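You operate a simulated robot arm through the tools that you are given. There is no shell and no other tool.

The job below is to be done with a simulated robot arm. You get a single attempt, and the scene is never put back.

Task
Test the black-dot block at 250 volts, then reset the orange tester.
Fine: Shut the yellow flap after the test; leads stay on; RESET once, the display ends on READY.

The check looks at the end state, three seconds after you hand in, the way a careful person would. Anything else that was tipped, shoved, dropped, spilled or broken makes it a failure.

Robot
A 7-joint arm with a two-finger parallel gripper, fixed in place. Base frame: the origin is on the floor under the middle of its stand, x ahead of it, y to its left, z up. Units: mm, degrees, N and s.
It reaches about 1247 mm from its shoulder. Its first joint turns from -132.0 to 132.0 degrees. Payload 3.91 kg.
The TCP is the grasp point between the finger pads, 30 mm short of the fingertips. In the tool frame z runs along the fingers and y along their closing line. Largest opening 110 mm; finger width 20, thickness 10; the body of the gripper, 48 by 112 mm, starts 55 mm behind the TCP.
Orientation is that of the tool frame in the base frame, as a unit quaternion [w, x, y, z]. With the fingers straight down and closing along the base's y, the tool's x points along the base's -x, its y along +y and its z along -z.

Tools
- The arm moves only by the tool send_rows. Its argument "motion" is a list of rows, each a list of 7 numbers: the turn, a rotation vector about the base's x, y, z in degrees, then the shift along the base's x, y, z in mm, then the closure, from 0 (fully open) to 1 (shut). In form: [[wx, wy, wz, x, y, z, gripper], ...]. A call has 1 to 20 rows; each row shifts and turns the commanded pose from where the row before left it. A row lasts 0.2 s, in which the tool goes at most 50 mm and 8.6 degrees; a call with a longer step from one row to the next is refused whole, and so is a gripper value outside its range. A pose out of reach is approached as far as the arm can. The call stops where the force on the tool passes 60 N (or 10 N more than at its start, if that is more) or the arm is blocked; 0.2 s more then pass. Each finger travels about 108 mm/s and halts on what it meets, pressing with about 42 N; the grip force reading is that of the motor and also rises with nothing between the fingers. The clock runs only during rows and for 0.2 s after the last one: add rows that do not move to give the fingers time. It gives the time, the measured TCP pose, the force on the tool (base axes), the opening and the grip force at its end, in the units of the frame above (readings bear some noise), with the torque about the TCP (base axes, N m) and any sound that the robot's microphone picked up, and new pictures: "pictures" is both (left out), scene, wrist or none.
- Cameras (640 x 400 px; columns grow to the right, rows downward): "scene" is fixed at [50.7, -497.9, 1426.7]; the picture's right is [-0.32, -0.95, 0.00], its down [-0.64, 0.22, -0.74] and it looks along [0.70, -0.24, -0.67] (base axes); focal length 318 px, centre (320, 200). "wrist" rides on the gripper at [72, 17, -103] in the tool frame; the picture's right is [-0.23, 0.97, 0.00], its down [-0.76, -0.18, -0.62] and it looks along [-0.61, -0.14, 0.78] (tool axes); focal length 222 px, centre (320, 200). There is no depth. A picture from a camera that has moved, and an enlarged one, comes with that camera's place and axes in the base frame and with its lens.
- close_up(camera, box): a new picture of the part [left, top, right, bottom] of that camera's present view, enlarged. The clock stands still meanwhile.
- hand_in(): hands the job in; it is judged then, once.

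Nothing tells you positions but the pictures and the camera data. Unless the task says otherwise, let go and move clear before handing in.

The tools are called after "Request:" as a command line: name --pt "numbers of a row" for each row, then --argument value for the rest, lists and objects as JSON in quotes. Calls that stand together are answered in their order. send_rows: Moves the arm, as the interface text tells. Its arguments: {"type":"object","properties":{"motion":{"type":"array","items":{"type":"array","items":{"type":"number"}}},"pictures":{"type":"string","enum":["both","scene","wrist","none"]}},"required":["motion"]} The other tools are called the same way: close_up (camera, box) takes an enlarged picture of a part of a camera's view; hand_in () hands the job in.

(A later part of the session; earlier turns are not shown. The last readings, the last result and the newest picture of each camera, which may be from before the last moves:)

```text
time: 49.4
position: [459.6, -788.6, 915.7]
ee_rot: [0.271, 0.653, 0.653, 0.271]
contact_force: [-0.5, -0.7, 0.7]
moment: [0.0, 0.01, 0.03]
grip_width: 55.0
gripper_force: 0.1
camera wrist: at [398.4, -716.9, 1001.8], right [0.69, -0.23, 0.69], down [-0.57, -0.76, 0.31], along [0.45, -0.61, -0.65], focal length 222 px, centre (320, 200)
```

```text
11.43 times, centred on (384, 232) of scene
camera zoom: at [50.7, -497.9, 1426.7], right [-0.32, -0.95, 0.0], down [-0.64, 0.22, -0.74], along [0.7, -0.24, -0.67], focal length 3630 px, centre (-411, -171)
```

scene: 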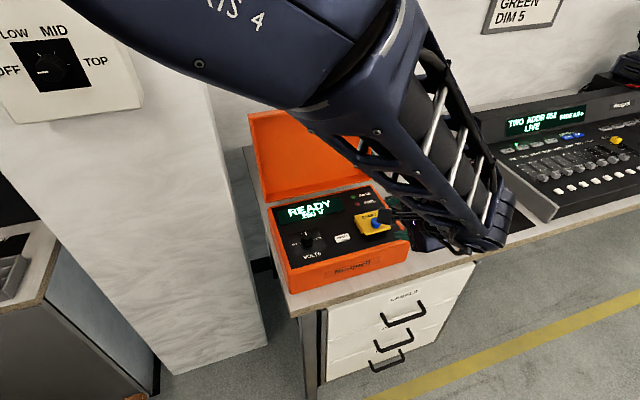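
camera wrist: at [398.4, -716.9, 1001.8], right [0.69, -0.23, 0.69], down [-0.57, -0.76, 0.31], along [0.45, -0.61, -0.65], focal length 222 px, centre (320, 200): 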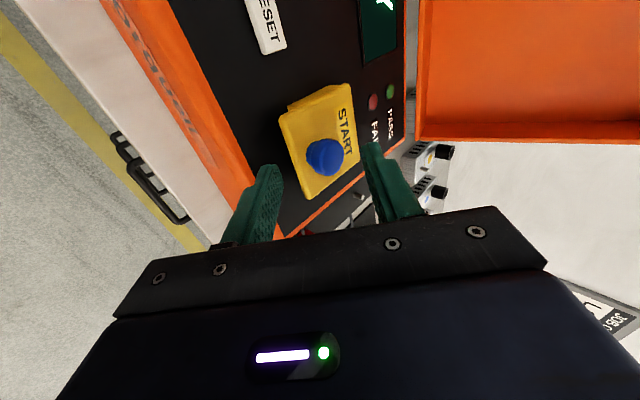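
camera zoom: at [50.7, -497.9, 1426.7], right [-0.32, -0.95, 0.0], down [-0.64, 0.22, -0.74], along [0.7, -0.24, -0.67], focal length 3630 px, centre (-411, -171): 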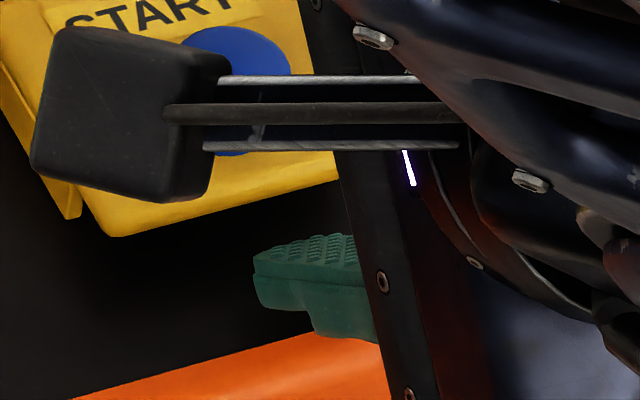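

Request:
send_rows --pt "0 0 0 4 0 0 0.5" --pt "0 0 0 4 0 0 0.5" --pt "0 0 0 3 0 0 0.5" --pt "0 0 0 0 0 0 0.5" --pictures "none"

Request:
close_up --camera "wrist" --box '[220, 110, 340, 210]'

Request:
close_up --camera "scene" --box '[360, 205, 408, 240]'

```text
time: 50.4
position: [471.1, -787.6, 916.2]
ee_rot: [0.271, 0.653, 0.653, 0.271]
contact_force: [-0.4, -0.1, -0.9]
moment: [-0.01, 0.02, -0.01]
grip_width: 55.1
gripper_force: 0.2
```

```text
4.00 times, centred on (280, 160) of wrist
camera zoom: at [409.9, -716.8, 1002.2], right [0.69, -0.23, 0.69], down [-0.57, -0.76, 0.31], along [0.45, -0.61, -0.65], focal length 888 px, centre (480, 360)
```

zoom: 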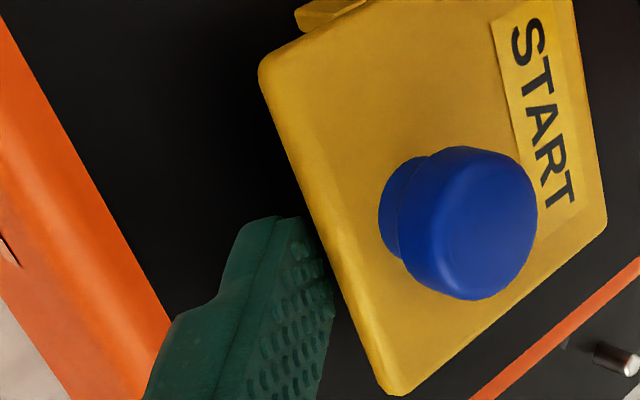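

```text
11.43 times, centred on (384, 222) of scene
camera zoom: at [50.7, -497.9, 1426.7], right [-0.32, -0.95, 0.0], down [-0.64, 0.22, -0.74], along [0.7, -0.24, -0.67], focal length 3630 px, centre (-411, -57)
```

zoom: 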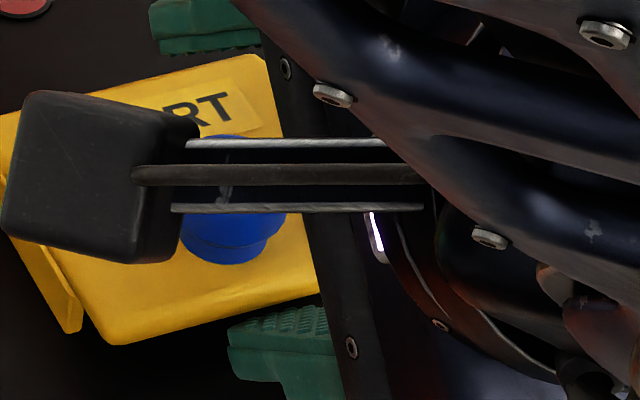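

No contact yet and the tip is just under the edge. I'll slide slightly further and lift.

Request:
send_rows --pt "0 0 0 2 0 0.5 0.5" --pt "0 0 0 1.5 0 5 0.5" --pt "0 0 0 1.5 0 6 0.5" --pt "0 0 0 0 0 0 0.5" --pictures "wrist"

Request:
close_up --camera "wrist" --box '[220, 90, 380, 210]'

Request:
close_up --camera "scene" --box '[340, 190, 420, 250]'

```text
time: 51.4
position: [476.4, -786.4, 927.5]
ee_rot: [0.271, 0.653, 0.653, 0.27]
contact_force: [0.0, -0.5, 0.4]
moment: [0.0, 0.02, 0.01]
grip_width: 55.0
gripper_force: 0.1
camera wrist: at [414.5, -716.5, 1013.9], right [0.69, -0.23, 0.69], down [-0.57, -0.76, 0.31], along [0.45, -0.61, -0.65], focal length 222 px, centre (320, 200)
```

wrist: 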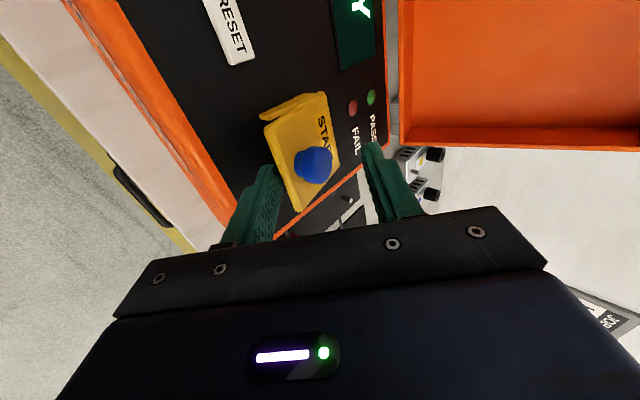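

```text
3.33 times, centred on (300, 150) of wrist
camera zoom: at [414.5, -716.5, 1013.9], right [0.69, -0.23, 0.69], down [-0.57, -0.76, 0.31], along [0.45, -0.61, -0.65], focal length 740 px, centre (387, 367)
```

zoom: 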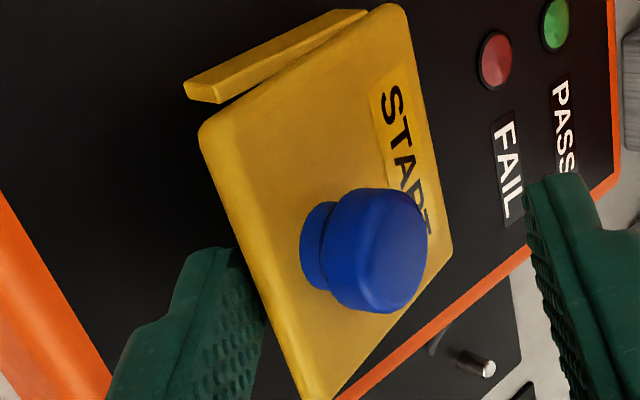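

```text
6.67 times, centred on (380, 220) of scene
camera zoom: at [50.7, -497.9, 1426.7], right [-0.32, -0.95, 0.0], down [-0.64, 0.22, -0.74], along [0.7, -0.24, -0.67], focal length 2118 px, centre (-80, 67)
```

zoom: 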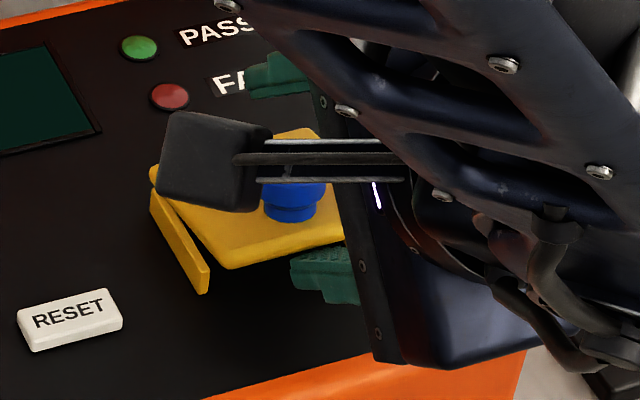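

It works: the flap rises with almost no force. I'll continue lifting along the planned path.

Request:
send_rows --pt "0 0 0 2.9 0 4.9 0.5" --pt "0 0 0 2.9 0 4.8 0.5" --pt "0 0 0 3 0 4.8 0.5" --pt "0 0 0 4 0 4 0.5" --pt "0 0 0 4 0 4 0.5" --pt "0 0 0 4 0 4 0.5" --pt "0 0 0 0 0 0 0.5" --pictures "wrist"

Request:
close_up --camera "wrist" --box '[220, 90, 380, 210]'

Request:
close_up --camera "scene" --box '[340, 190, 420, 250]'

```text
time: 53.0
position: [497.3, -787.2, 954.2]
ee_rot: [0.27, 0.653, 0.653, 0.271]
contact_force: [-0.3, -0.1, -0.1]
moment: [0.04, -0.03, 0.03]
grip_width: 55.1
gripper_force: 0.0
camera wrist: at [435.9, -716.7, 1040.4], right [0.69, -0.23, 0.69], down [-0.57, -0.76, 0.32], along [0.45, -0.61, -0.65], focal length 222 px, centre (320, 200)
```

wrist: 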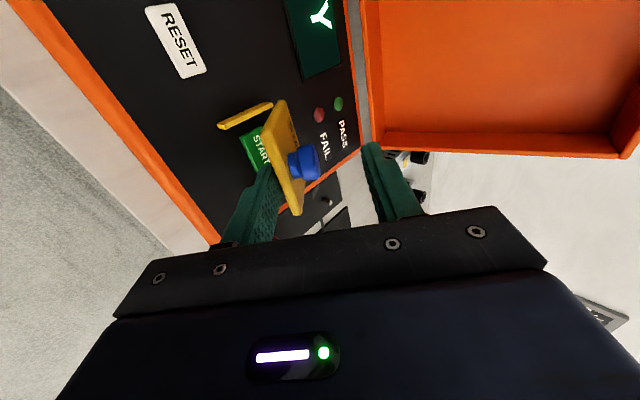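

```text
3.33 times, centred on (300, 150) of wrist
camera zoom: at [435.9, -716.7, 1040.4], right [0.69, -0.23, 0.69], down [-0.57, -0.76, 0.32], along [0.45, -0.61, -0.65], focal length 740 px, centre (387, 367)
```

zoom: 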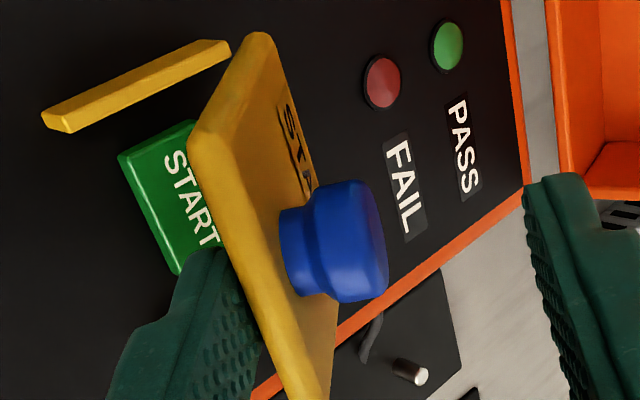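

```text
6.67 times, centred on (380, 220) of scene
camera zoom: at [50.7, -497.9, 1426.7], right [-0.32, -0.95, 0.0], down [-0.64, 0.22, -0.74], along [0.7, -0.24, -0.67], focal length 2118 px, centre (-80, 67)
```

zoom: 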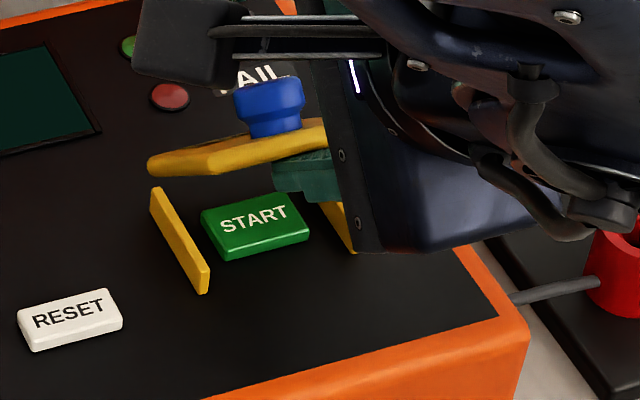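

The flap is at about 45°, leaning on the finger. I'll continue pushing it up and over.

Request:
send_rows --pt "0 0 0 5.7 0 2.5 0.5" --pt "0 0 0 5.7 0 2.5 0.5" --pt "0 0 0 5.5 0 2.2 0.5" --pt "0 0 0 5.5 0 2.2 0.5" --pt "0 0 0 5.8 0 0.8 0.5" --pt "0 0 0 5.8 0 0.8 0.5" --pt "0 0 0 0 0 0 0.5" --pictures "wrist"

Request:
close_up --camera "wrist" --box '[220, 90, 380, 210]'

Request:
close_up --camera "scene" --box '[340, 170, 420, 230]'

```text
time: 54.6
position: [530.9, -788.6, 965.7]
ee_rot: [0.271, 0.653, 0.653, 0.271]
contact_force: [0.3, 0.2, 0.1]
moment: [-0.02, -0.01, 0.02]
grip_width: 54.9
gripper_force: 0.1
camera wrist: at [469.5, -717.2, 1051.4], right [0.69, -0.23, 0.69], down [-0.57, -0.76, 0.31], along [0.45, -0.61, -0.65], focal length 222 px, centre (320, 200)
```

wrist: 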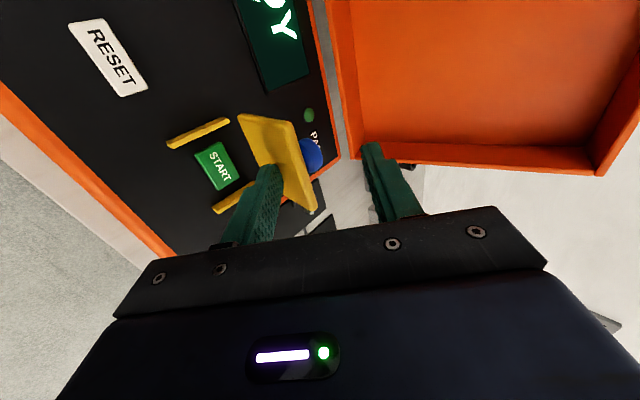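

```text
3.33 times, centred on (300, 150) of wrist
camera zoom: at [469.5, -717.2, 1051.4], right [0.69, -0.23, 0.69], down [-0.57, -0.76, 0.31], along [0.45, -0.61, -0.65], focal length 740 px, centre (387, 367)
```

zoom: 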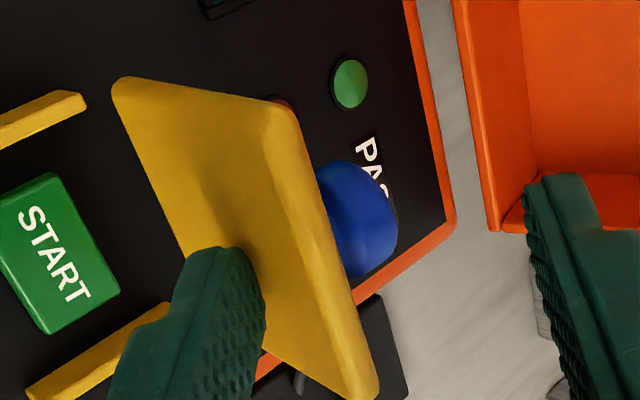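

```text
6.67 times, centred on (380, 200) of scene
camera zoom: at [50.7, -497.9, 1426.7], right [-0.32, -0.95, 0.0], down [-0.64, 0.22, -0.74], along [0.7, -0.24, -0.67], focal length 2118 px, centre (-80, 200)
```

zoom: 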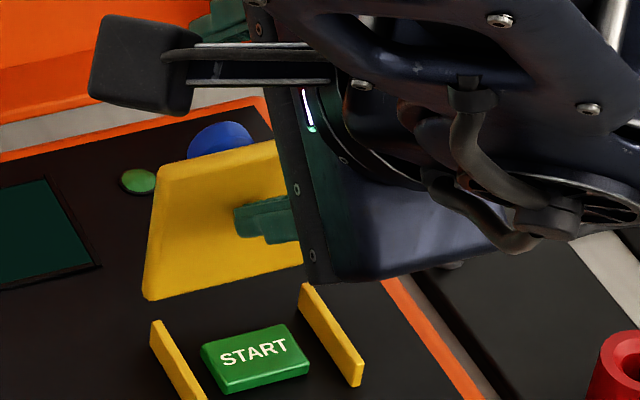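

Near vertical. I'll push a little further until it passes over or meets its stop.

Request:
send_rows --pt "0 0 0 3 0 0 0.5" --pt "0 0 0 3 0 -0.3 0.5" --pt "0 0 0 3 0 -0.3 0.5" --pt "0 0 0 3 0 -0.4 0.5" --pt "0 0 0 0 0 0 0.5" --pictures "wrist"

Request:
close_up --camera "wrist" --box '[180, 70, 380, 220]'

Request:
close_up --camera "scene" --box '[340, 170, 420, 230]'

```text
time: 55.8
position: [542.6, -787.9, 963.6]
ee_rot: [0.27, 0.654, 0.653, 0.271]
contact_force: [0.0, 0.2, -0.3]
moment: [-0.02, 0.01, 0.01]
grip_width: 55.1
gripper_force: 0.0
camera wrist: at [481.4, -716.5, 1050.5], right [0.69, -0.23, 0.69], down [-0.57, -0.76, 0.32], along [0.45, -0.61, -0.65], focal length 222 px, centre (320, 200)
```

wrist: 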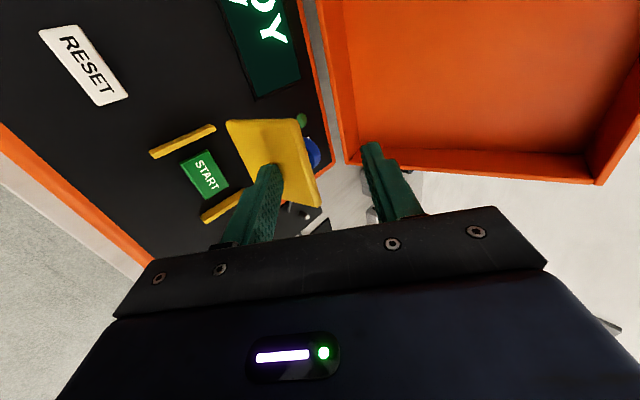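

```text
2.67 times, centred on (280, 145) of wrist
camera zoom: at [481.4, -716.5, 1050.5], right [0.69, -0.23, 0.69], down [-0.57, -0.76, 0.32], along [0.45, -0.61, -0.65], focal length 592 px, centre (427, 347)
```

zoom: 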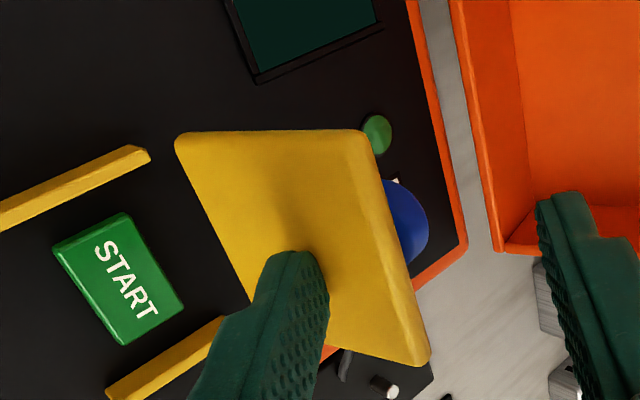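

```text
6.67 times, centred on (380, 200) of scene
camera zoom: at [50.7, -497.9, 1426.7], right [-0.32, -0.95, 0.0], down [-0.64, 0.22, -0.74], along [0.7, -0.24, -0.67], focal length 2118 px, centre (-80, 200)
```

zoom: 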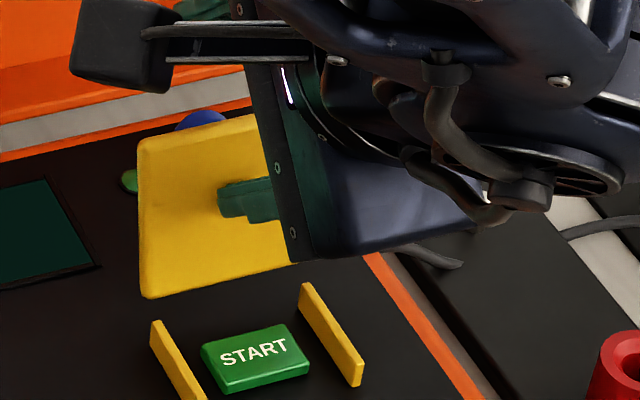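

Request:
send_rows --pt "0 0 0 3 0 -0.6 0.5" --pt "0 0 0 3 0 -0.8 0.5" --pt "0 0 0 0 0 0 0.5" --pictures "wrist"

Request:
close_up --camera "wrist" --box '[180, 70, 380, 220]'

Request:
close_up --camera "scene" --box '[340, 170, 420, 230]'

```text
time: 56.6
position: [548.4, -787.6, 963.3]
ee_rot: [0.271, 0.653, 0.654, 0.271]
contact_force: [-2.2, 1.0, 0.9]
moment: [0.0, 0.09, 0.0]
grip_width: 55.4
gripper_force: 0.9
camera wrist: at [487.3, -716.7, 1048.9], right [0.69, -0.23, 0.69], down [-0.57, -0.76, 0.32], along [0.45, -0.61, -0.65], focal length 222 px, centre (320, 200)
```

wrist: 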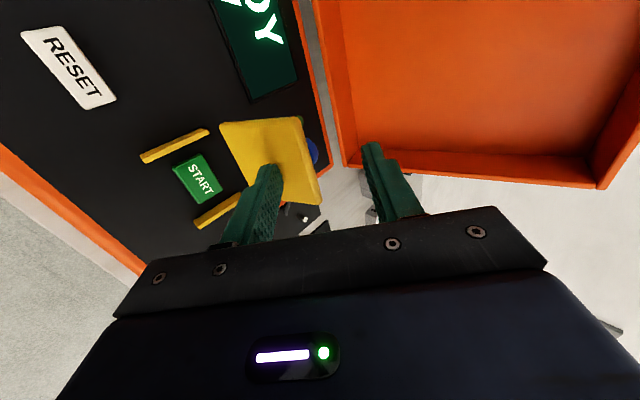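

```text
2.67 times, centred on (280, 145) of wrist
camera zoom: at [487.3, -716.7, 1048.9], right [0.69, -0.23, 0.69], down [-0.57, -0.76, 0.32], along [0.45, -0.61, -0.65], focal length 592 px, centre (427, 347)
```

zoom: 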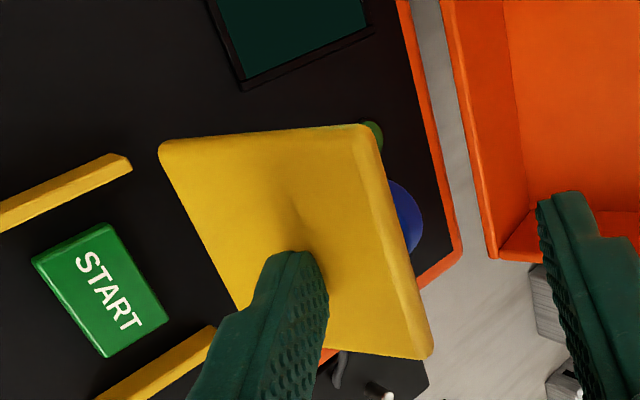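

```text
6.67 times, centred on (380, 200) of scene
camera zoom: at [50.7, -497.9, 1426.7], right [-0.32, -0.95, 0.0], down [-0.64, 0.22, -0.74], along [0.7, -0.24, -0.67], focal length 2118 px, centre (-80, 200)
```

zoom: 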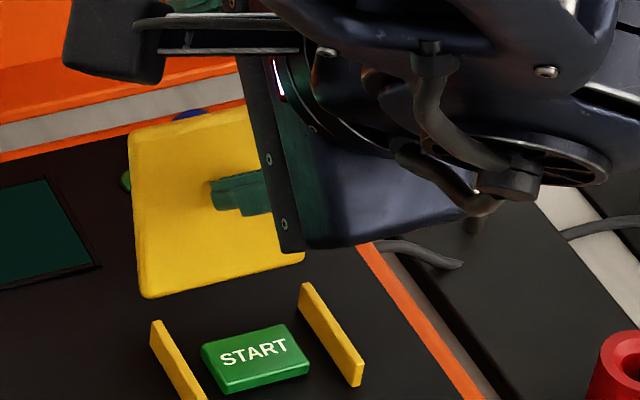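

There's a slight contact force, so it's probably at its stop. I'll back the finger away and see whether the flap stays open.

Request:
send_rows --pt "0 0 0 -5 0 1 0.5" --pt "0 0 0 -10 0 5 0.5" --pt "0 0 0 -20 0 15 0.5" --pt "0 0 0 -20 0 20 0.5" --pt "0 0 0 -20 0 20 0.5" --pt "0 0 0 -20 0 10 0.5" --pt "0 0 0 0 0 0 0.5"

Request:
close_up --camera "wrist" --box '[180, 20, 420, 220]'

Request:
close_up --camera "scene" --box '[270, 170, 430, 270]'

```text
time: 58.2
position: [454.1, -786.6, 1034.3]
ee_rot: [0.27, 0.654, 0.653, 0.271]
contact_force: [0.6, -0.4, -0.4]
moment: [-0.01, 0.0, -0.01]
grip_width: 55.0
gripper_force: 0.2
camera wrist: at [392.1, -715.9, 1119.7], right [0.69, -0.23, 0.69], down [-0.57, -0.76, 0.31], along [0.45, -0.61, -0.65], focal length 222 px, centre (320, 200)
```

scene: 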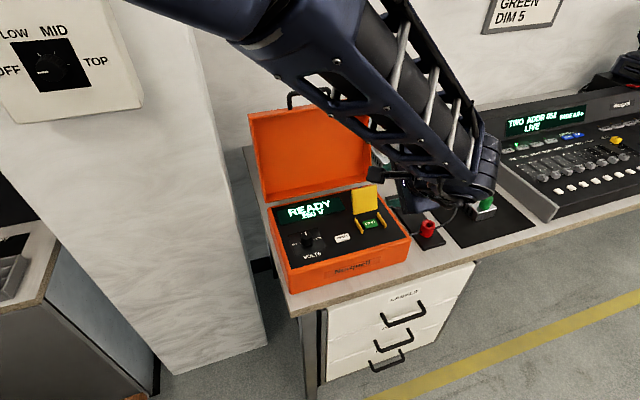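
wrist: 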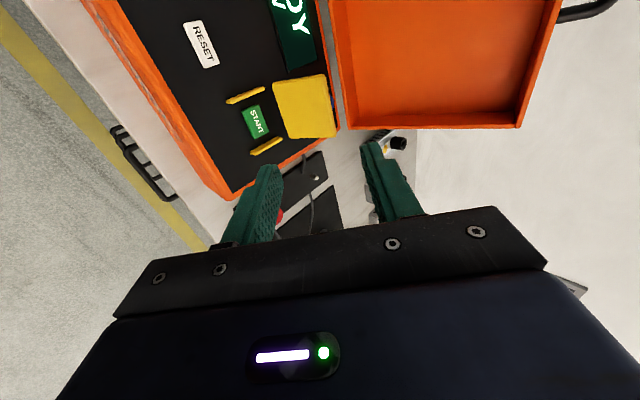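

```text
2.00 times, centred on (300, 120) of wrist
camera zoom: at [392.1, -715.9, 1119.7], right [0.69, -0.23, 0.69], down [-0.57, -0.76, 0.31], along [0.45, -0.61, -0.65], focal length 444 px, centre (360, 360)
```

zoom: 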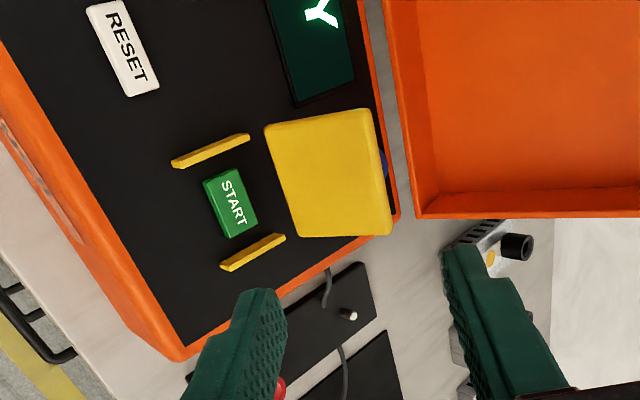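

```text
4.00 times, centred on (350, 220) of scene
camera zoom: at [50.7, -497.9, 1426.7], right [-0.32, -0.95, 0.0], down [-0.64, 0.22, -0.74], along [0.7, -0.24, -0.67], focal length 1271 px, centre (200, 120)
```

zoom: 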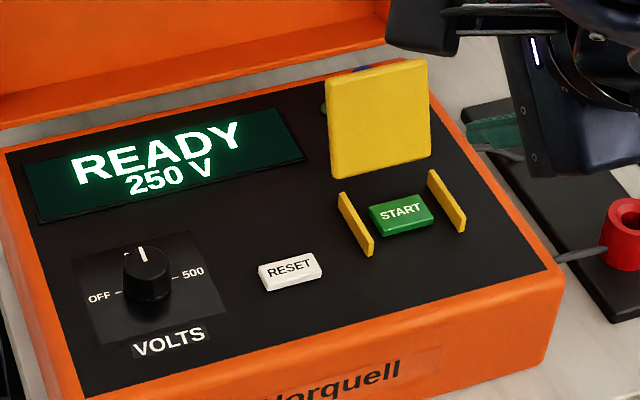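

The flap stays open on its own and START is exposed, at about (507, −785.5, 873). I'll bring the tool back to vertical with zero yaw and close the fingers, ready to press.

Request:
send_rows --pt "0 7.5 0 -4 0 2 0.6" --pt "0 7.5 0 -4 0 2 0.7" --pt "0 7.5 0 -4 0 2 0.8" --pt "0 7.5 0 -4 0 2 0.9" --pt "0 7.5 0 -2 0 0 1.0" --pt "0 7.5 0 0 0 0 1.0" --pt "0 0 7.5 1 0 0 1.0" --pt "0 0 7.5 1 0 0 1.0" --pt "0 0 7.5 1 0 0 1.0" --pt "0 0 7.5 1 0 0 1.0" --pt "0 0 7.5 1 0 0 1.0" --pt "0 0 7.5 1 0 0 1.0" --pt "0 0 7.5 1 0 0 1.0" --pt "0 0 7.5 1 0 0 1.0" --pt "0 0 7.5 1 0 0 1.0" --pt "0 0 7.5 1 0 0 1.0" --pt "0 0 7.5 1 0 0 1.0" --pt "0 0 7.5 1 0 0 1.0"

Request:
close_up --camera "wrist" --box '[200, 60, 440, 240]'

Request:
close_up --camera "scene" --box '[270, 170, 430, 270]'

```text
time: 62.0
position: [448.2, -787.6, 1040.9]
ee_rot: [0.001, -0.001, 1.0, 0.0]
contact_force: [0.2, -0.5, -0.5]
moment: [0.01, -0.01, 0.04]
grip_width: 0.0
gripper_force: 37.6
camera wrist: at [375.4, -772.3, 1146.0], right [0.23, 0.97, 0.0], down [0.76, -0.18, 0.62], along [0.61, -0.14, -0.78], focal length 222 px, centre (320, 200)
```

scene: 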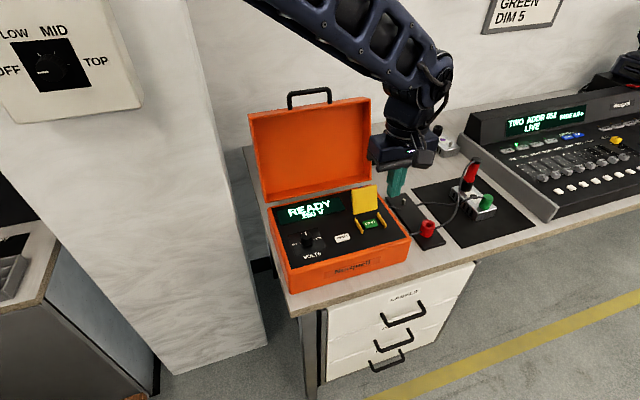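
wrist: 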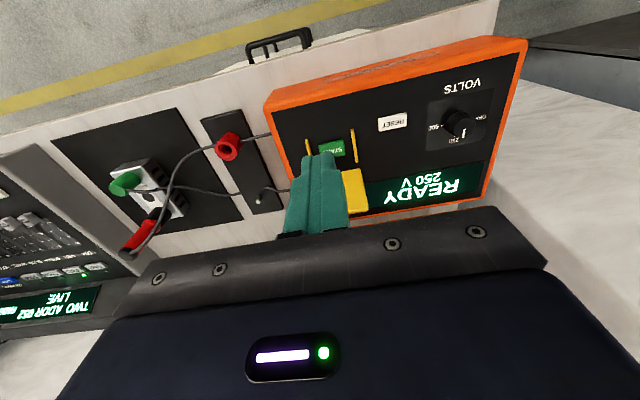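

```text
2.22 times, centred on (320, 150) of wrist
camera zoom: at [375.4, -772.3, 1146.0], right [0.23, 0.97, 0.0], down [0.76, -0.18, 0.62], along [0.61, -0.14, -0.78], focal length 494 px, centre (320, 311)
```

zoom: 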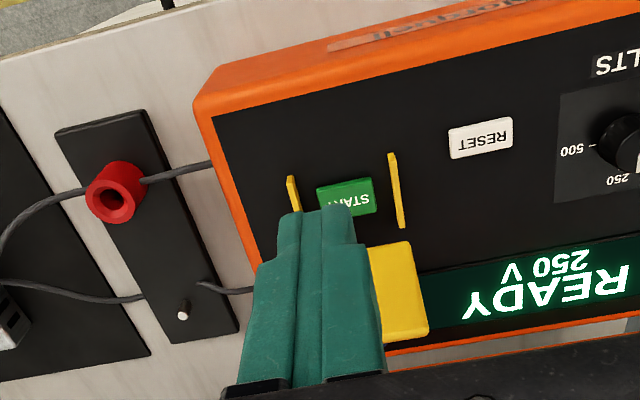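

```text
4.00 times, centred on (350, 220) of scene
camera zoom: at [50.7, -497.9, 1426.7], right [-0.32, -0.95, 0.0], down [-0.64, 0.22, -0.74], along [0.7, -0.24, -0.67], focal length 1271 px, centre (200, 120)
```

zoom: 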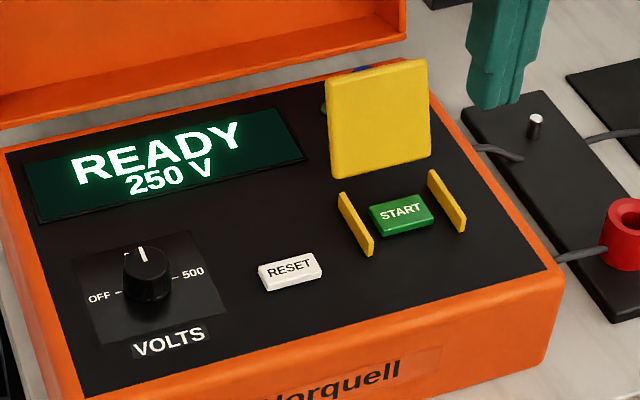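

Request:
send_rows --pt "0 0 0 15 0.3 -20 1.0" --pt "0 0 0 15 0.3 -20 1.0" --pt "0 0 0 15 0.2 -20 1.0" --pt "0 0 0 14.5 0.2 -20 1.0" --pt "0 0 0 0 0 -15 1.0" --pt "0 0 0 0 0 -15 1.0" --pt "0 0 0 0 0 -12 1.0" --pt "0 0 0 0 0 0 1.0"

Request:
close_up --camera "wrist" --box '[220, 90, 420, 220]'

Request:
close_up --camera "scene" --box '[330, 170, 410, 230]'

```text
time: 63.8
position: [507.3, -786.3, 921.7]
ee_rot: [0.0, 0.001, 1.0, 0.0]
contact_force: [0.5, 0.7, -0.7]
moment: [-0.01, -0.01, -0.06]
grip_width: 0.0
gripper_force: 37.9
camera wrist: at [434.7, -771.3, 1024.6], right [0.23, 0.97, 0.0], down [0.76, -0.18, 0.62], along [0.61, -0.14, -0.78], focal length 222 px, centre (320, 200)
```

scene: 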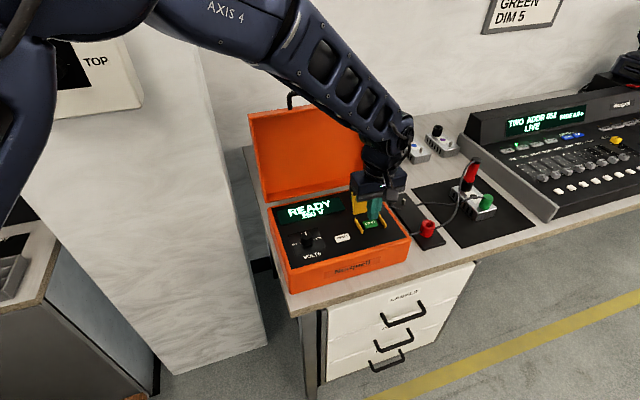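
wrist: 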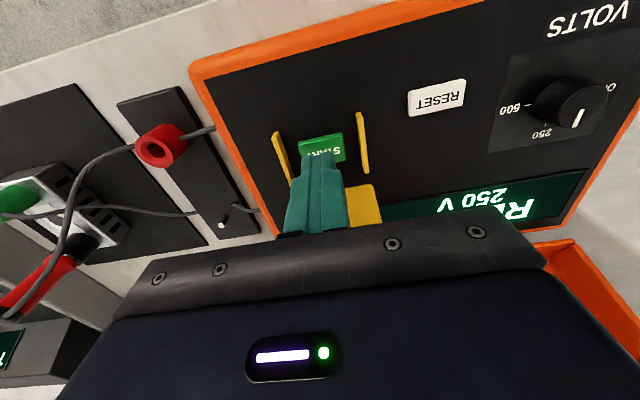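

```text
3.08 times, centred on (320, 155) of wrist
camera zoom: at [434.7, -771.3, 1024.6], right [0.23, 0.97, 0.0], down [0.76, -0.18, 0.62], along [0.61, -0.14, -0.78], focal length 684 px, centre (320, 338)
```

zoom: 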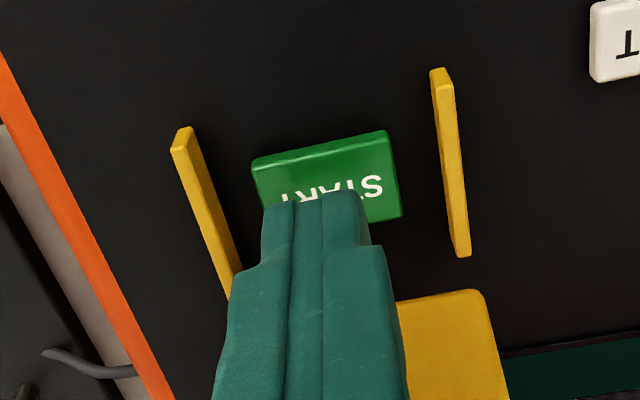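

```text
6.67 times, centred on (370, 200) of scene
camera zoom: at [50.7, -497.9, 1426.7], right [-0.32, -0.95, 0.0], down [-0.64, 0.22, -0.74], along [0.7, -0.24, -0.67], focal length 2118 px, centre (-13, 200)
```

zoom: 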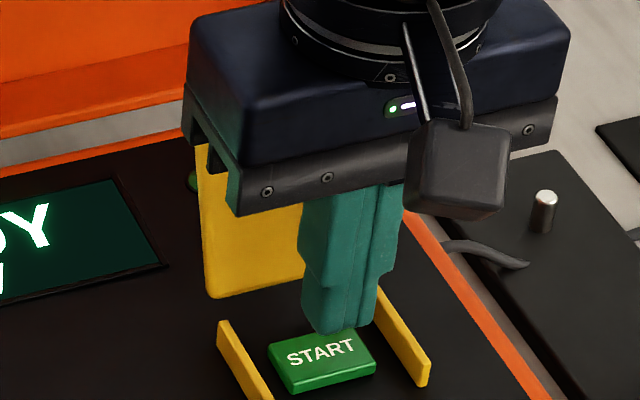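

The fingertips are centred above START (centre about 508.7, −786.5). I'll lower to just above the button, then press gently.

Request:
send_rows --pt "0 0 0 0.5 -0.3 -7 1.0" --pt "0 0 0 0 0 -5 1.0" --pt "0 0 0 0 0 0 1.0" --pictures "none"

```text
time: 64.6
position: [508.8, -787.3, 907.9]
ee_rot: [0.0, 0.001, 1.0, 0.0]
contact_force: [-0.1, 0.0, -0.4]
moment: [0.0, -0.01, -0.05]
grip_width: 0.0
gripper_force: 37.7
```

Request:
send_rows --pt "0 0 0 0 0 -2 1.0" --pt "0 0 0 0 0 -2 1.0" --pictures "none"

Request:
close_up --camera "scene" --box '[270, 170, 430, 270]'

```text
time: 65.2
position: [507.0, -786.8, 903.9]
ee_rot: [0.001, 0.001, 1.0, 0.0]
contact_force: [0.0, -0.1, 0.3]
moment: [-0.01, -0.04, -0.01]
grip_width: 0.1
gripper_force: 37.9
```

```text
4.00 times, centred on (350, 220) of scene
camera zoom: at [50.7, -497.9, 1426.7], right [-0.32, -0.95, 0.0], down [-0.64, 0.22, -0.74], along [0.7, -0.24, -0.67], focal length 1271 px, centre (200, 120)
```

zoom: 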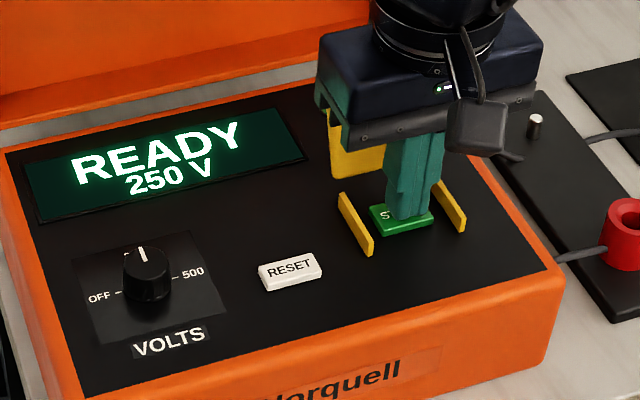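

Request:
send_rows --pt "0 0 0 0 0 -1.5 1.0" --pt "0 0 0 0 0 -1.5 1.0" --pictures "none"

Request:
close_up --camera "scene" --box '[270, 170, 430, 270]'

```text
time: 65.8
position: [508.7, -786.5, 901.2]
ee_rot: [0.0, 0.001, 1.0, 0.001]
contact_force: [0.4, 0.2, 0.6]
moment: [0.01, -0.02, 0.01]
grip_width: 0.1
gripper_force: 37.9
```

```text
4.00 times, centred on (350, 220) of scene
camera zoom: at [50.7, -497.9, 1426.7], right [-0.32, -0.95, 0.0], down [-0.64, 0.22, -0.74], along [0.7, -0.24, -0.67], focal length 1271 px, centre (200, 120)
```

zoom: 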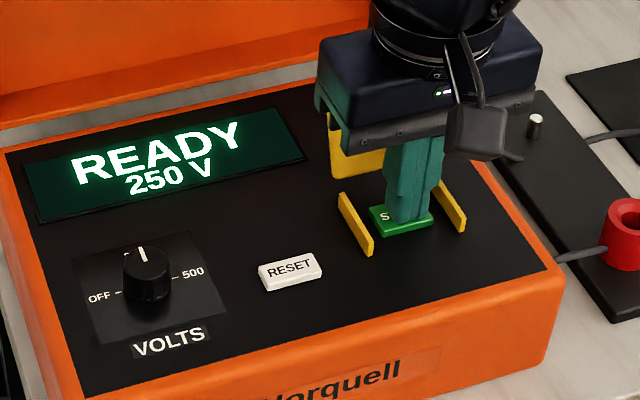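

Request:
send_rows --pt "0 0 0 0 0 -1.5 1.0" --pt "0 0 0 0 0 -1.0 1.0" --pictures "none"

Request:
close_up --camera "scene" --box '[270, 170, 430, 270]'

```text
time: 66.4
position: [508.0, -786.6, 898.1]
ee_rot: [0.0, 0.0, 1.0, 0.0]
contact_force: [-0.8, 0.6, 2.3]
moment: [-0.03, 0.09, -0.02]
grip_width: 0.2
gripper_force: 37.8
heard: click
```

```text
4.00 times, centred on (350, 220) of scene
camera zoom: at [50.7, -497.9, 1426.7], right [-0.32, -0.95, 0.0], down [-0.64, 0.22, -0.74], along [0.7, -0.24, -0.67], focal length 1271 px, centre (200, 120)
```

zoom: 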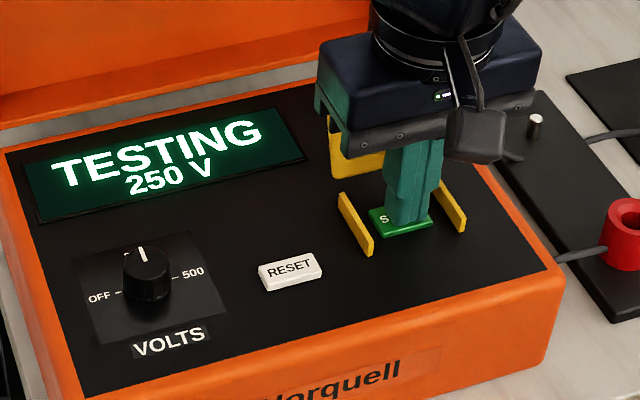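

A click, and the display shows TESTING 250 V. I'll hold still and wait for the result.

Request:
send_rows --pt "0 0 0 0 0 0 1.0" --pt "0 0 0 0 0 0 1.0" --pt "0 0 0 0 0 0 1.0" --pt "0 0 0 0 0 0 1.0" --pt "0 0 0 0 0 0 1.0" --pictures "none"

Request:
close_up --camera "scene" --box '[270, 170, 430, 270]'

```text
time: 67.6
position: [508.1, -786.5, 898.5]
ee_rot: [0.0, 0.001, 1.0, 0.001]
contact_force: [-0.6, -0.8, 2.7]
moment: [-0.02, 0.03, 0.0]
grip_width: 0.0
gripper_force: 37.5
```

```text
4.00 times, centred on (350, 220) of scene
camera zoom: at [50.7, -497.9, 1426.7], right [-0.32, -0.95, 0.0], down [-0.64, 0.22, -0.74], along [0.7, -0.24, -0.67], focal length 1271 px, centre (200, 120)
```

zoom: 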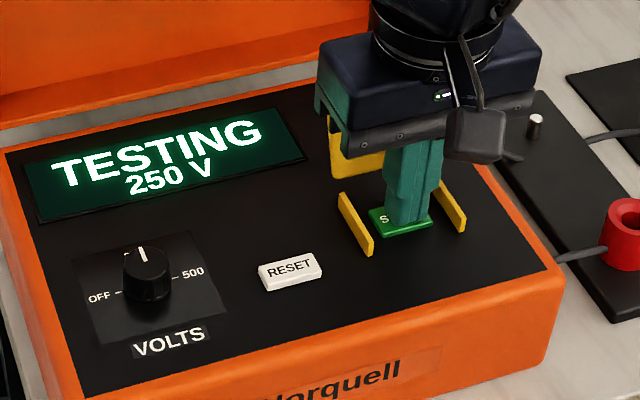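

Request:
send_rows --pt "0 0 0 0 0 0 1.0" --pt "0 0 0 0 0 0 1.0" --pt "0 0 0 0 0 0 1.0" --pt "0 0 0 0 0 0 1.0" --pt "0 0 0 0 0 0 1.0" --pt "0 0 0 0 0 0 1.0" --pt "0 0 0 0 0 0 1.0" --pt "0 0 0 0 0 0 1.0" --pictures "none"

Request:
close_up --camera "scene" --box '[270, 170, 430, 270]'

```text
time: 69.4
position: [508.1, -786.9, 899.1]
ee_rot: [0.0, 0.001, 1.0, 0.0]
contact_force: [-0.4, 0.0, 3.1]
moment: [-0.06, 0.05, -0.01]
grip_width: 0.3
gripper_force: 37.5
```

```text
4.00 times, centred on (350, 220) of scene
camera zoom: at [50.7, -497.9, 1426.7], right [-0.32, -0.95, 0.0], down [-0.64, 0.22, -0.74], along [0.7, -0.24, -0.67], focal length 1271 px, centre (200, 120)
```

zoom: 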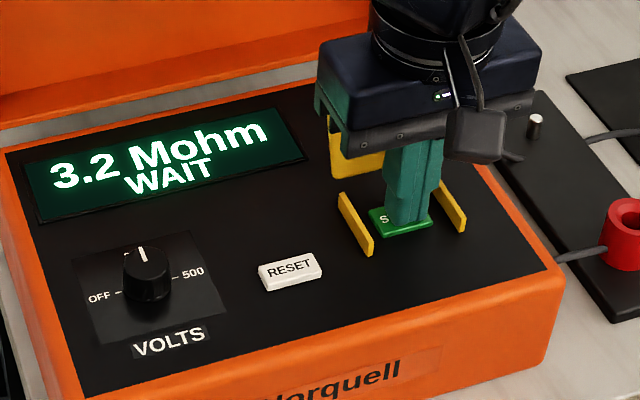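

It shows 3.2 Mohm WAIT, so I'll keep waiting for it to finish.

Request:
send_rows --pt "0 0 0 0 0 0 1.0" --pt "0 0 0 0 0 0 1.0" --pt "0 0 0 0 0 0 1.0" --pt "0 0 0 0 0 0 1.0" --pt "0 0 0 0 0 0 1.0" --pt "0 0 0 0 0 0 1.0" --pt "0 0 0 0 0 0 1.0" --pt "0 0 0 0 0 0 1.0" --pt "0 0 0 0 0 0 1.0" --pt "0 0 0 0 0 0 1.0" --pictures "none"

Request:
close_up --camera "scene" --box '[270, 170, 430, 270]'

```text
time: 71.6
position: [507.5, -786.9, 898.9]
ee_rot: [0.0, 0.0, 1.0, -0.001]
contact_force: [-0.3, -0.1, 3.1]
moment: [-0.02, 0.02, 0.02]
grip_width: 0.0
gripper_force: 37.6
```

```text
4.00 times, centred on (350, 220) of scene
camera zoom: at [50.7, -497.9, 1426.7], right [-0.32, -0.95, 0.0], down [-0.64, 0.22, -0.74], along [0.7, -0.24, -0.67], focal length 1271 px, centre (200, 120)
```

zoom: 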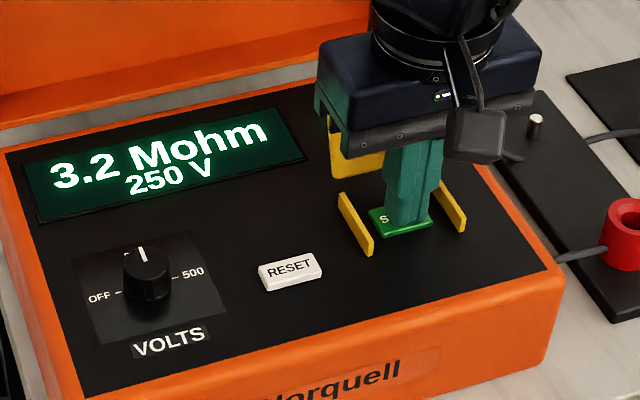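

The reading has settled at 3.2 Mohm, 250 V, so the test is complete. I'll lift straight off and look at the tester and flap.

Request:
send_rows --pt "0 0 0 0 0 5 1.0" --pt "0 0 0 0 0 15 1.0" --pt "0 0 0 0 0 30 1.0" --pt "0 0 0 0 0 30 1.0" --pt "0 0 0 0 0 30 1.0" --pt "0 0 0 0 0 0 1.0"

Request:
close_up --camera "scene" --box '[270, 170, 430, 270]'

Request:
close_up --camera "wrist" --box '[220, 90, 460, 240]'

```text
time: 73.0
position: [508.9, -786.5, 1008.3]
ee_rot: [0.0, 0.002, 1.0, 0.0]
contact_force: [-0.6, 0.4, 0.3]
moment: [0.02, 0.02, 0.04]
grip_width: 0.0
gripper_force: 37.8
camera wrist: at [435.7, -771.2, 1112.6], right [0.23, 0.97, 0.0], down [0.76, -0.18, 0.62], along [0.61, -0.14, -0.78], focal length 222 px, centre (320, 200)
```

scene: 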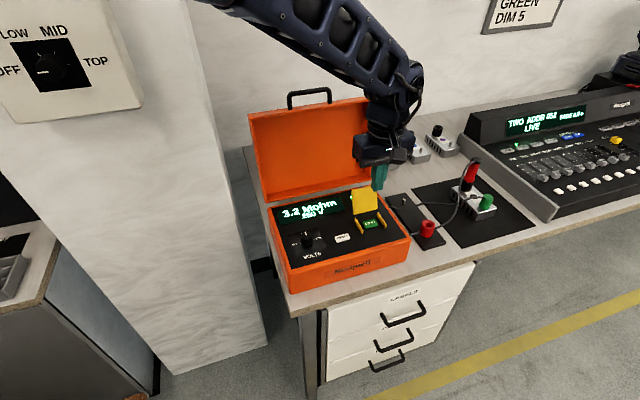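
wrist: 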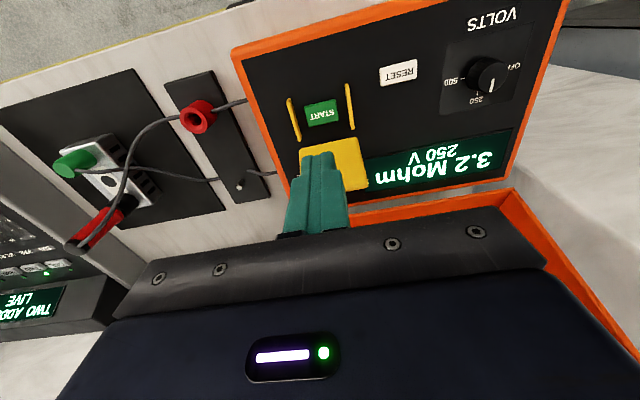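

```text
4.00 times, centred on (350, 220) of scene
camera zoom: at [50.7, -497.9, 1426.7], right [-0.32, -0.95, 0.0], down [-0.64, 0.22, -0.74], along [0.7, -0.24, -0.67], focal length 1271 px, centre (200, 120)
```

zoom: 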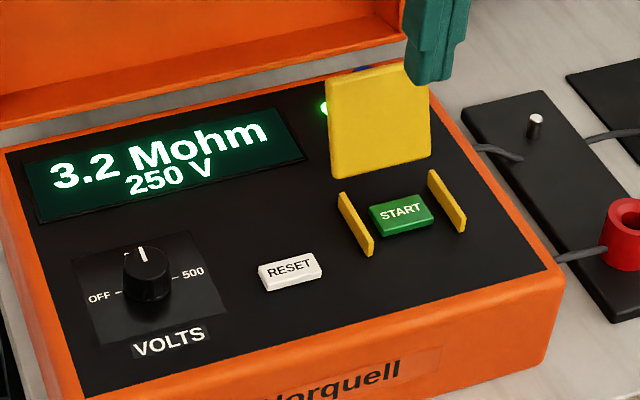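

```text
2.67 times, centred on (340, 165) of wrist
camera zoom: at [435.7, -771.2, 1112.6], right [0.23, 0.97, 0.0], down [0.76, -0.18, 0.62], along [0.61, -0.14, -0.78], focal length 592 px, centre (267, 293)
```

zoom: 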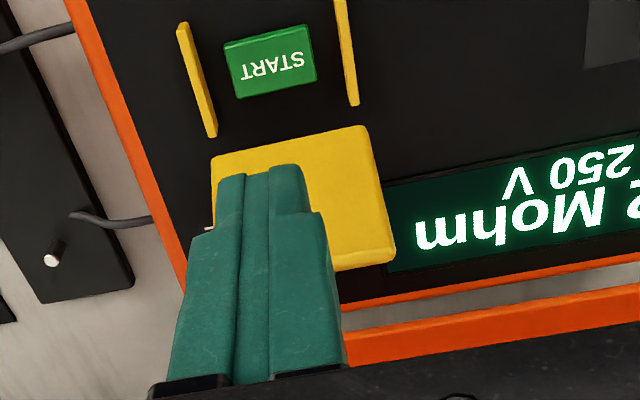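

PASS is lit and the reading stands. To shut the flap, I'll go over the top of it, come down behind it (well in front of the lid), and push it forward.

Request:
send_rows --pt "0 0 0 33 0 2 1.0" --pt "0 0 0 33 0 0 1.0" --pt "0 0 0 32 0 0 1.0" --pt "0 0 0 0 0 -22 1.0" --pt "0 0 0 0 0 -22 1.0" --pt "0 0 0 0 0 -22 1.0" --pt "0 0 0 0 0 0 1.0"

Request:
close_up --camera "scene" --box '[300, 130, 420, 230]'

Request:
close_up --camera "wrist" --box '[220, 60, 440, 220]'

```text
time: 74.6
position: [606.0, -787.6, 944.2]
ee_rot: [0.0, 0.001, 1.0, -0.001]
contact_force: [0.2, 0.7, 0.2]
moment: [-0.01, 0.01, 0.03]
grip_width: 0.0
gripper_force: 37.7
camera wrist: at [533.5, -771.5, 1048.7], right [0.23, 0.97, 0.0], down [0.76, -0.18, 0.62], along [0.61, -0.14, -0.78], focal length 222 px, centre (320, 200)
```

scene: 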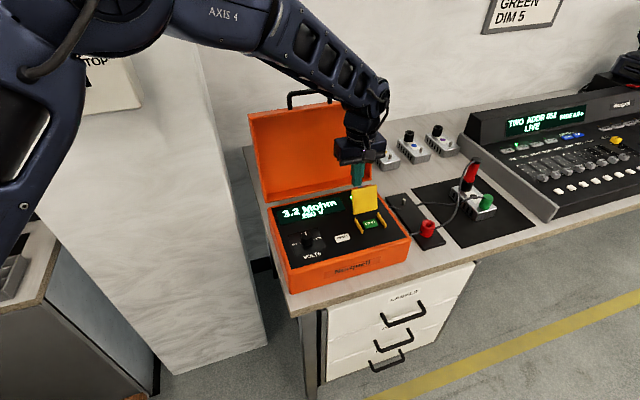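
wrist: 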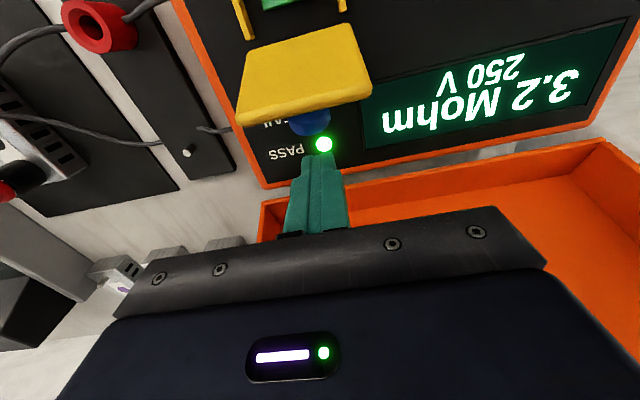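

```text
4.00 times, centred on (360, 180) of scene
camera zoom: at [50.7, -497.9, 1426.7], right [-0.32, -0.95, 0.0], down [-0.64, 0.22, -0.74], along [0.7, -0.24, -0.67], focal length 1271 px, centre (160, 280)
```

zoom: 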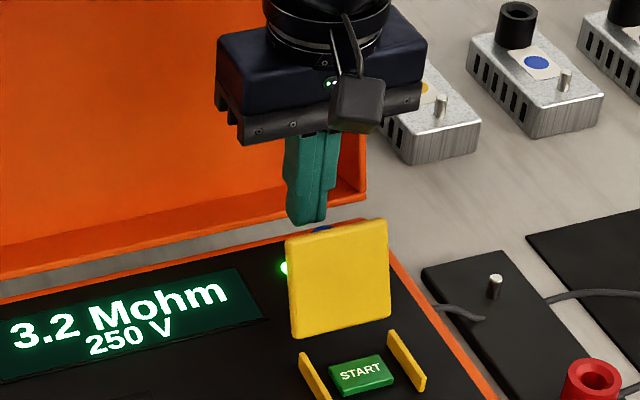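

```text
2.50 times, centred on (330, 140) of wrist
camera zoom: at [533.5, -771.5, 1048.7], right [0.23, 0.97, 0.0], down [0.76, -0.18, 0.62], along [0.61, -0.14, -0.78], focal length 555 px, centre (295, 350)
```

zoom: 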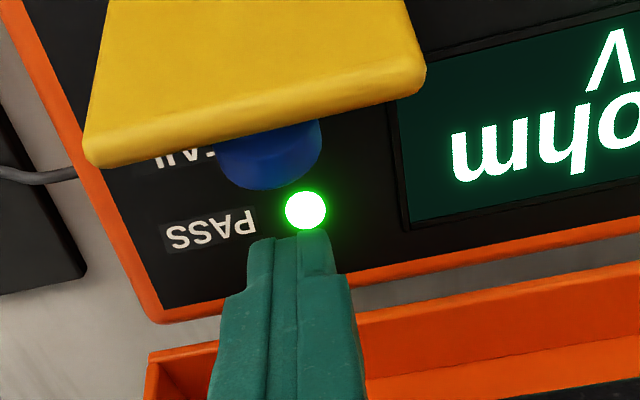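

The fingers are directly behind the blue cap. I'll push forward slowly.

Request:
send_rows --pt "0 0 0 -7 0 0 1.0" --pt "0 0 0 -7 0 0 1.0" --pt "0 0 0 -6 0 0 1.0" --pt "0 0 0 -6 0 0 1.0" --pt "0 0 0 0 0 0 1.0" --pictures "none"

Request:
close_up --camera "scene" --box '[300, 150, 420, 250]'

```text
time: 75.8
position: [579.2, -787.2, 944.0]
ee_rot: [0.0, 0.001, 1.0, 0.0]
contact_force: [0.0, -0.1, 0.5]
moment: [0.02, 0.0, 0.02]
grip_width: 0.0
gripper_force: 37.3
```

```text
4.00 times, centred on (360, 200) of scene
camera zoom: at [50.7, -497.9, 1426.7], right [-0.32, -0.95, 0.0], down [-0.64, 0.22, -0.74], along [0.7, -0.24, -0.67], focal length 1271 px, centre (160, 200)
```

zoom: 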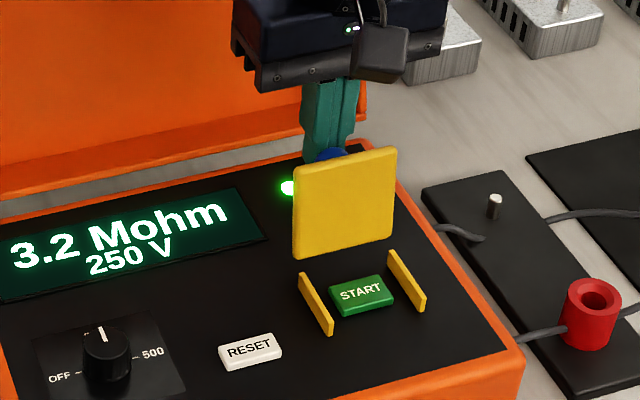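

Request:
send_rows --pt "0 0 0 -5 0 0 1.0" --pt "0 0 0 -5 0 0 1.0" --pt "0 0 0 -5 0 0 1.0" --pt "0 0 0 0 0 0 1.0" --pictures "none"

Request:
close_up --camera "scene" --box '[300, 150, 420, 250]'

```text
time: 76.8
position: [565.1, -786.6, 945.4]
ee_rot: [0.0, 0.0, 1.0, 0.0]
contact_force: [-0.1, -0.5, -0.3]
moment: [0.01, 0.0, -0.02]
grip_width: 0.0
gripper_force: 37.9
```

```text
4.00 times, centred on (360, 200) of scene
camera zoom: at [50.7, -497.9, 1426.7], right [-0.32, -0.95, 0.0], down [-0.64, 0.22, -0.74], along [0.7, -0.24, -0.67], focal length 1271 px, centre (160, 200)
```

zoom: 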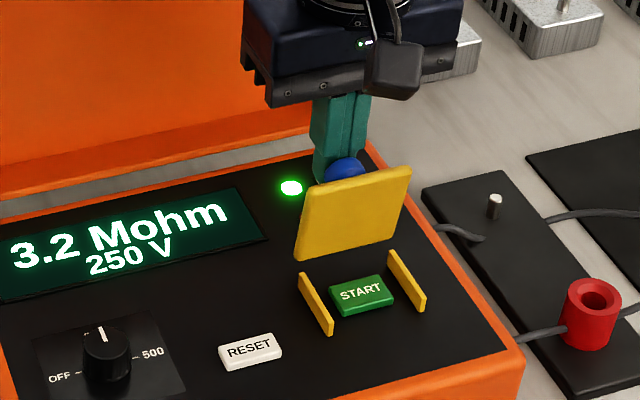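

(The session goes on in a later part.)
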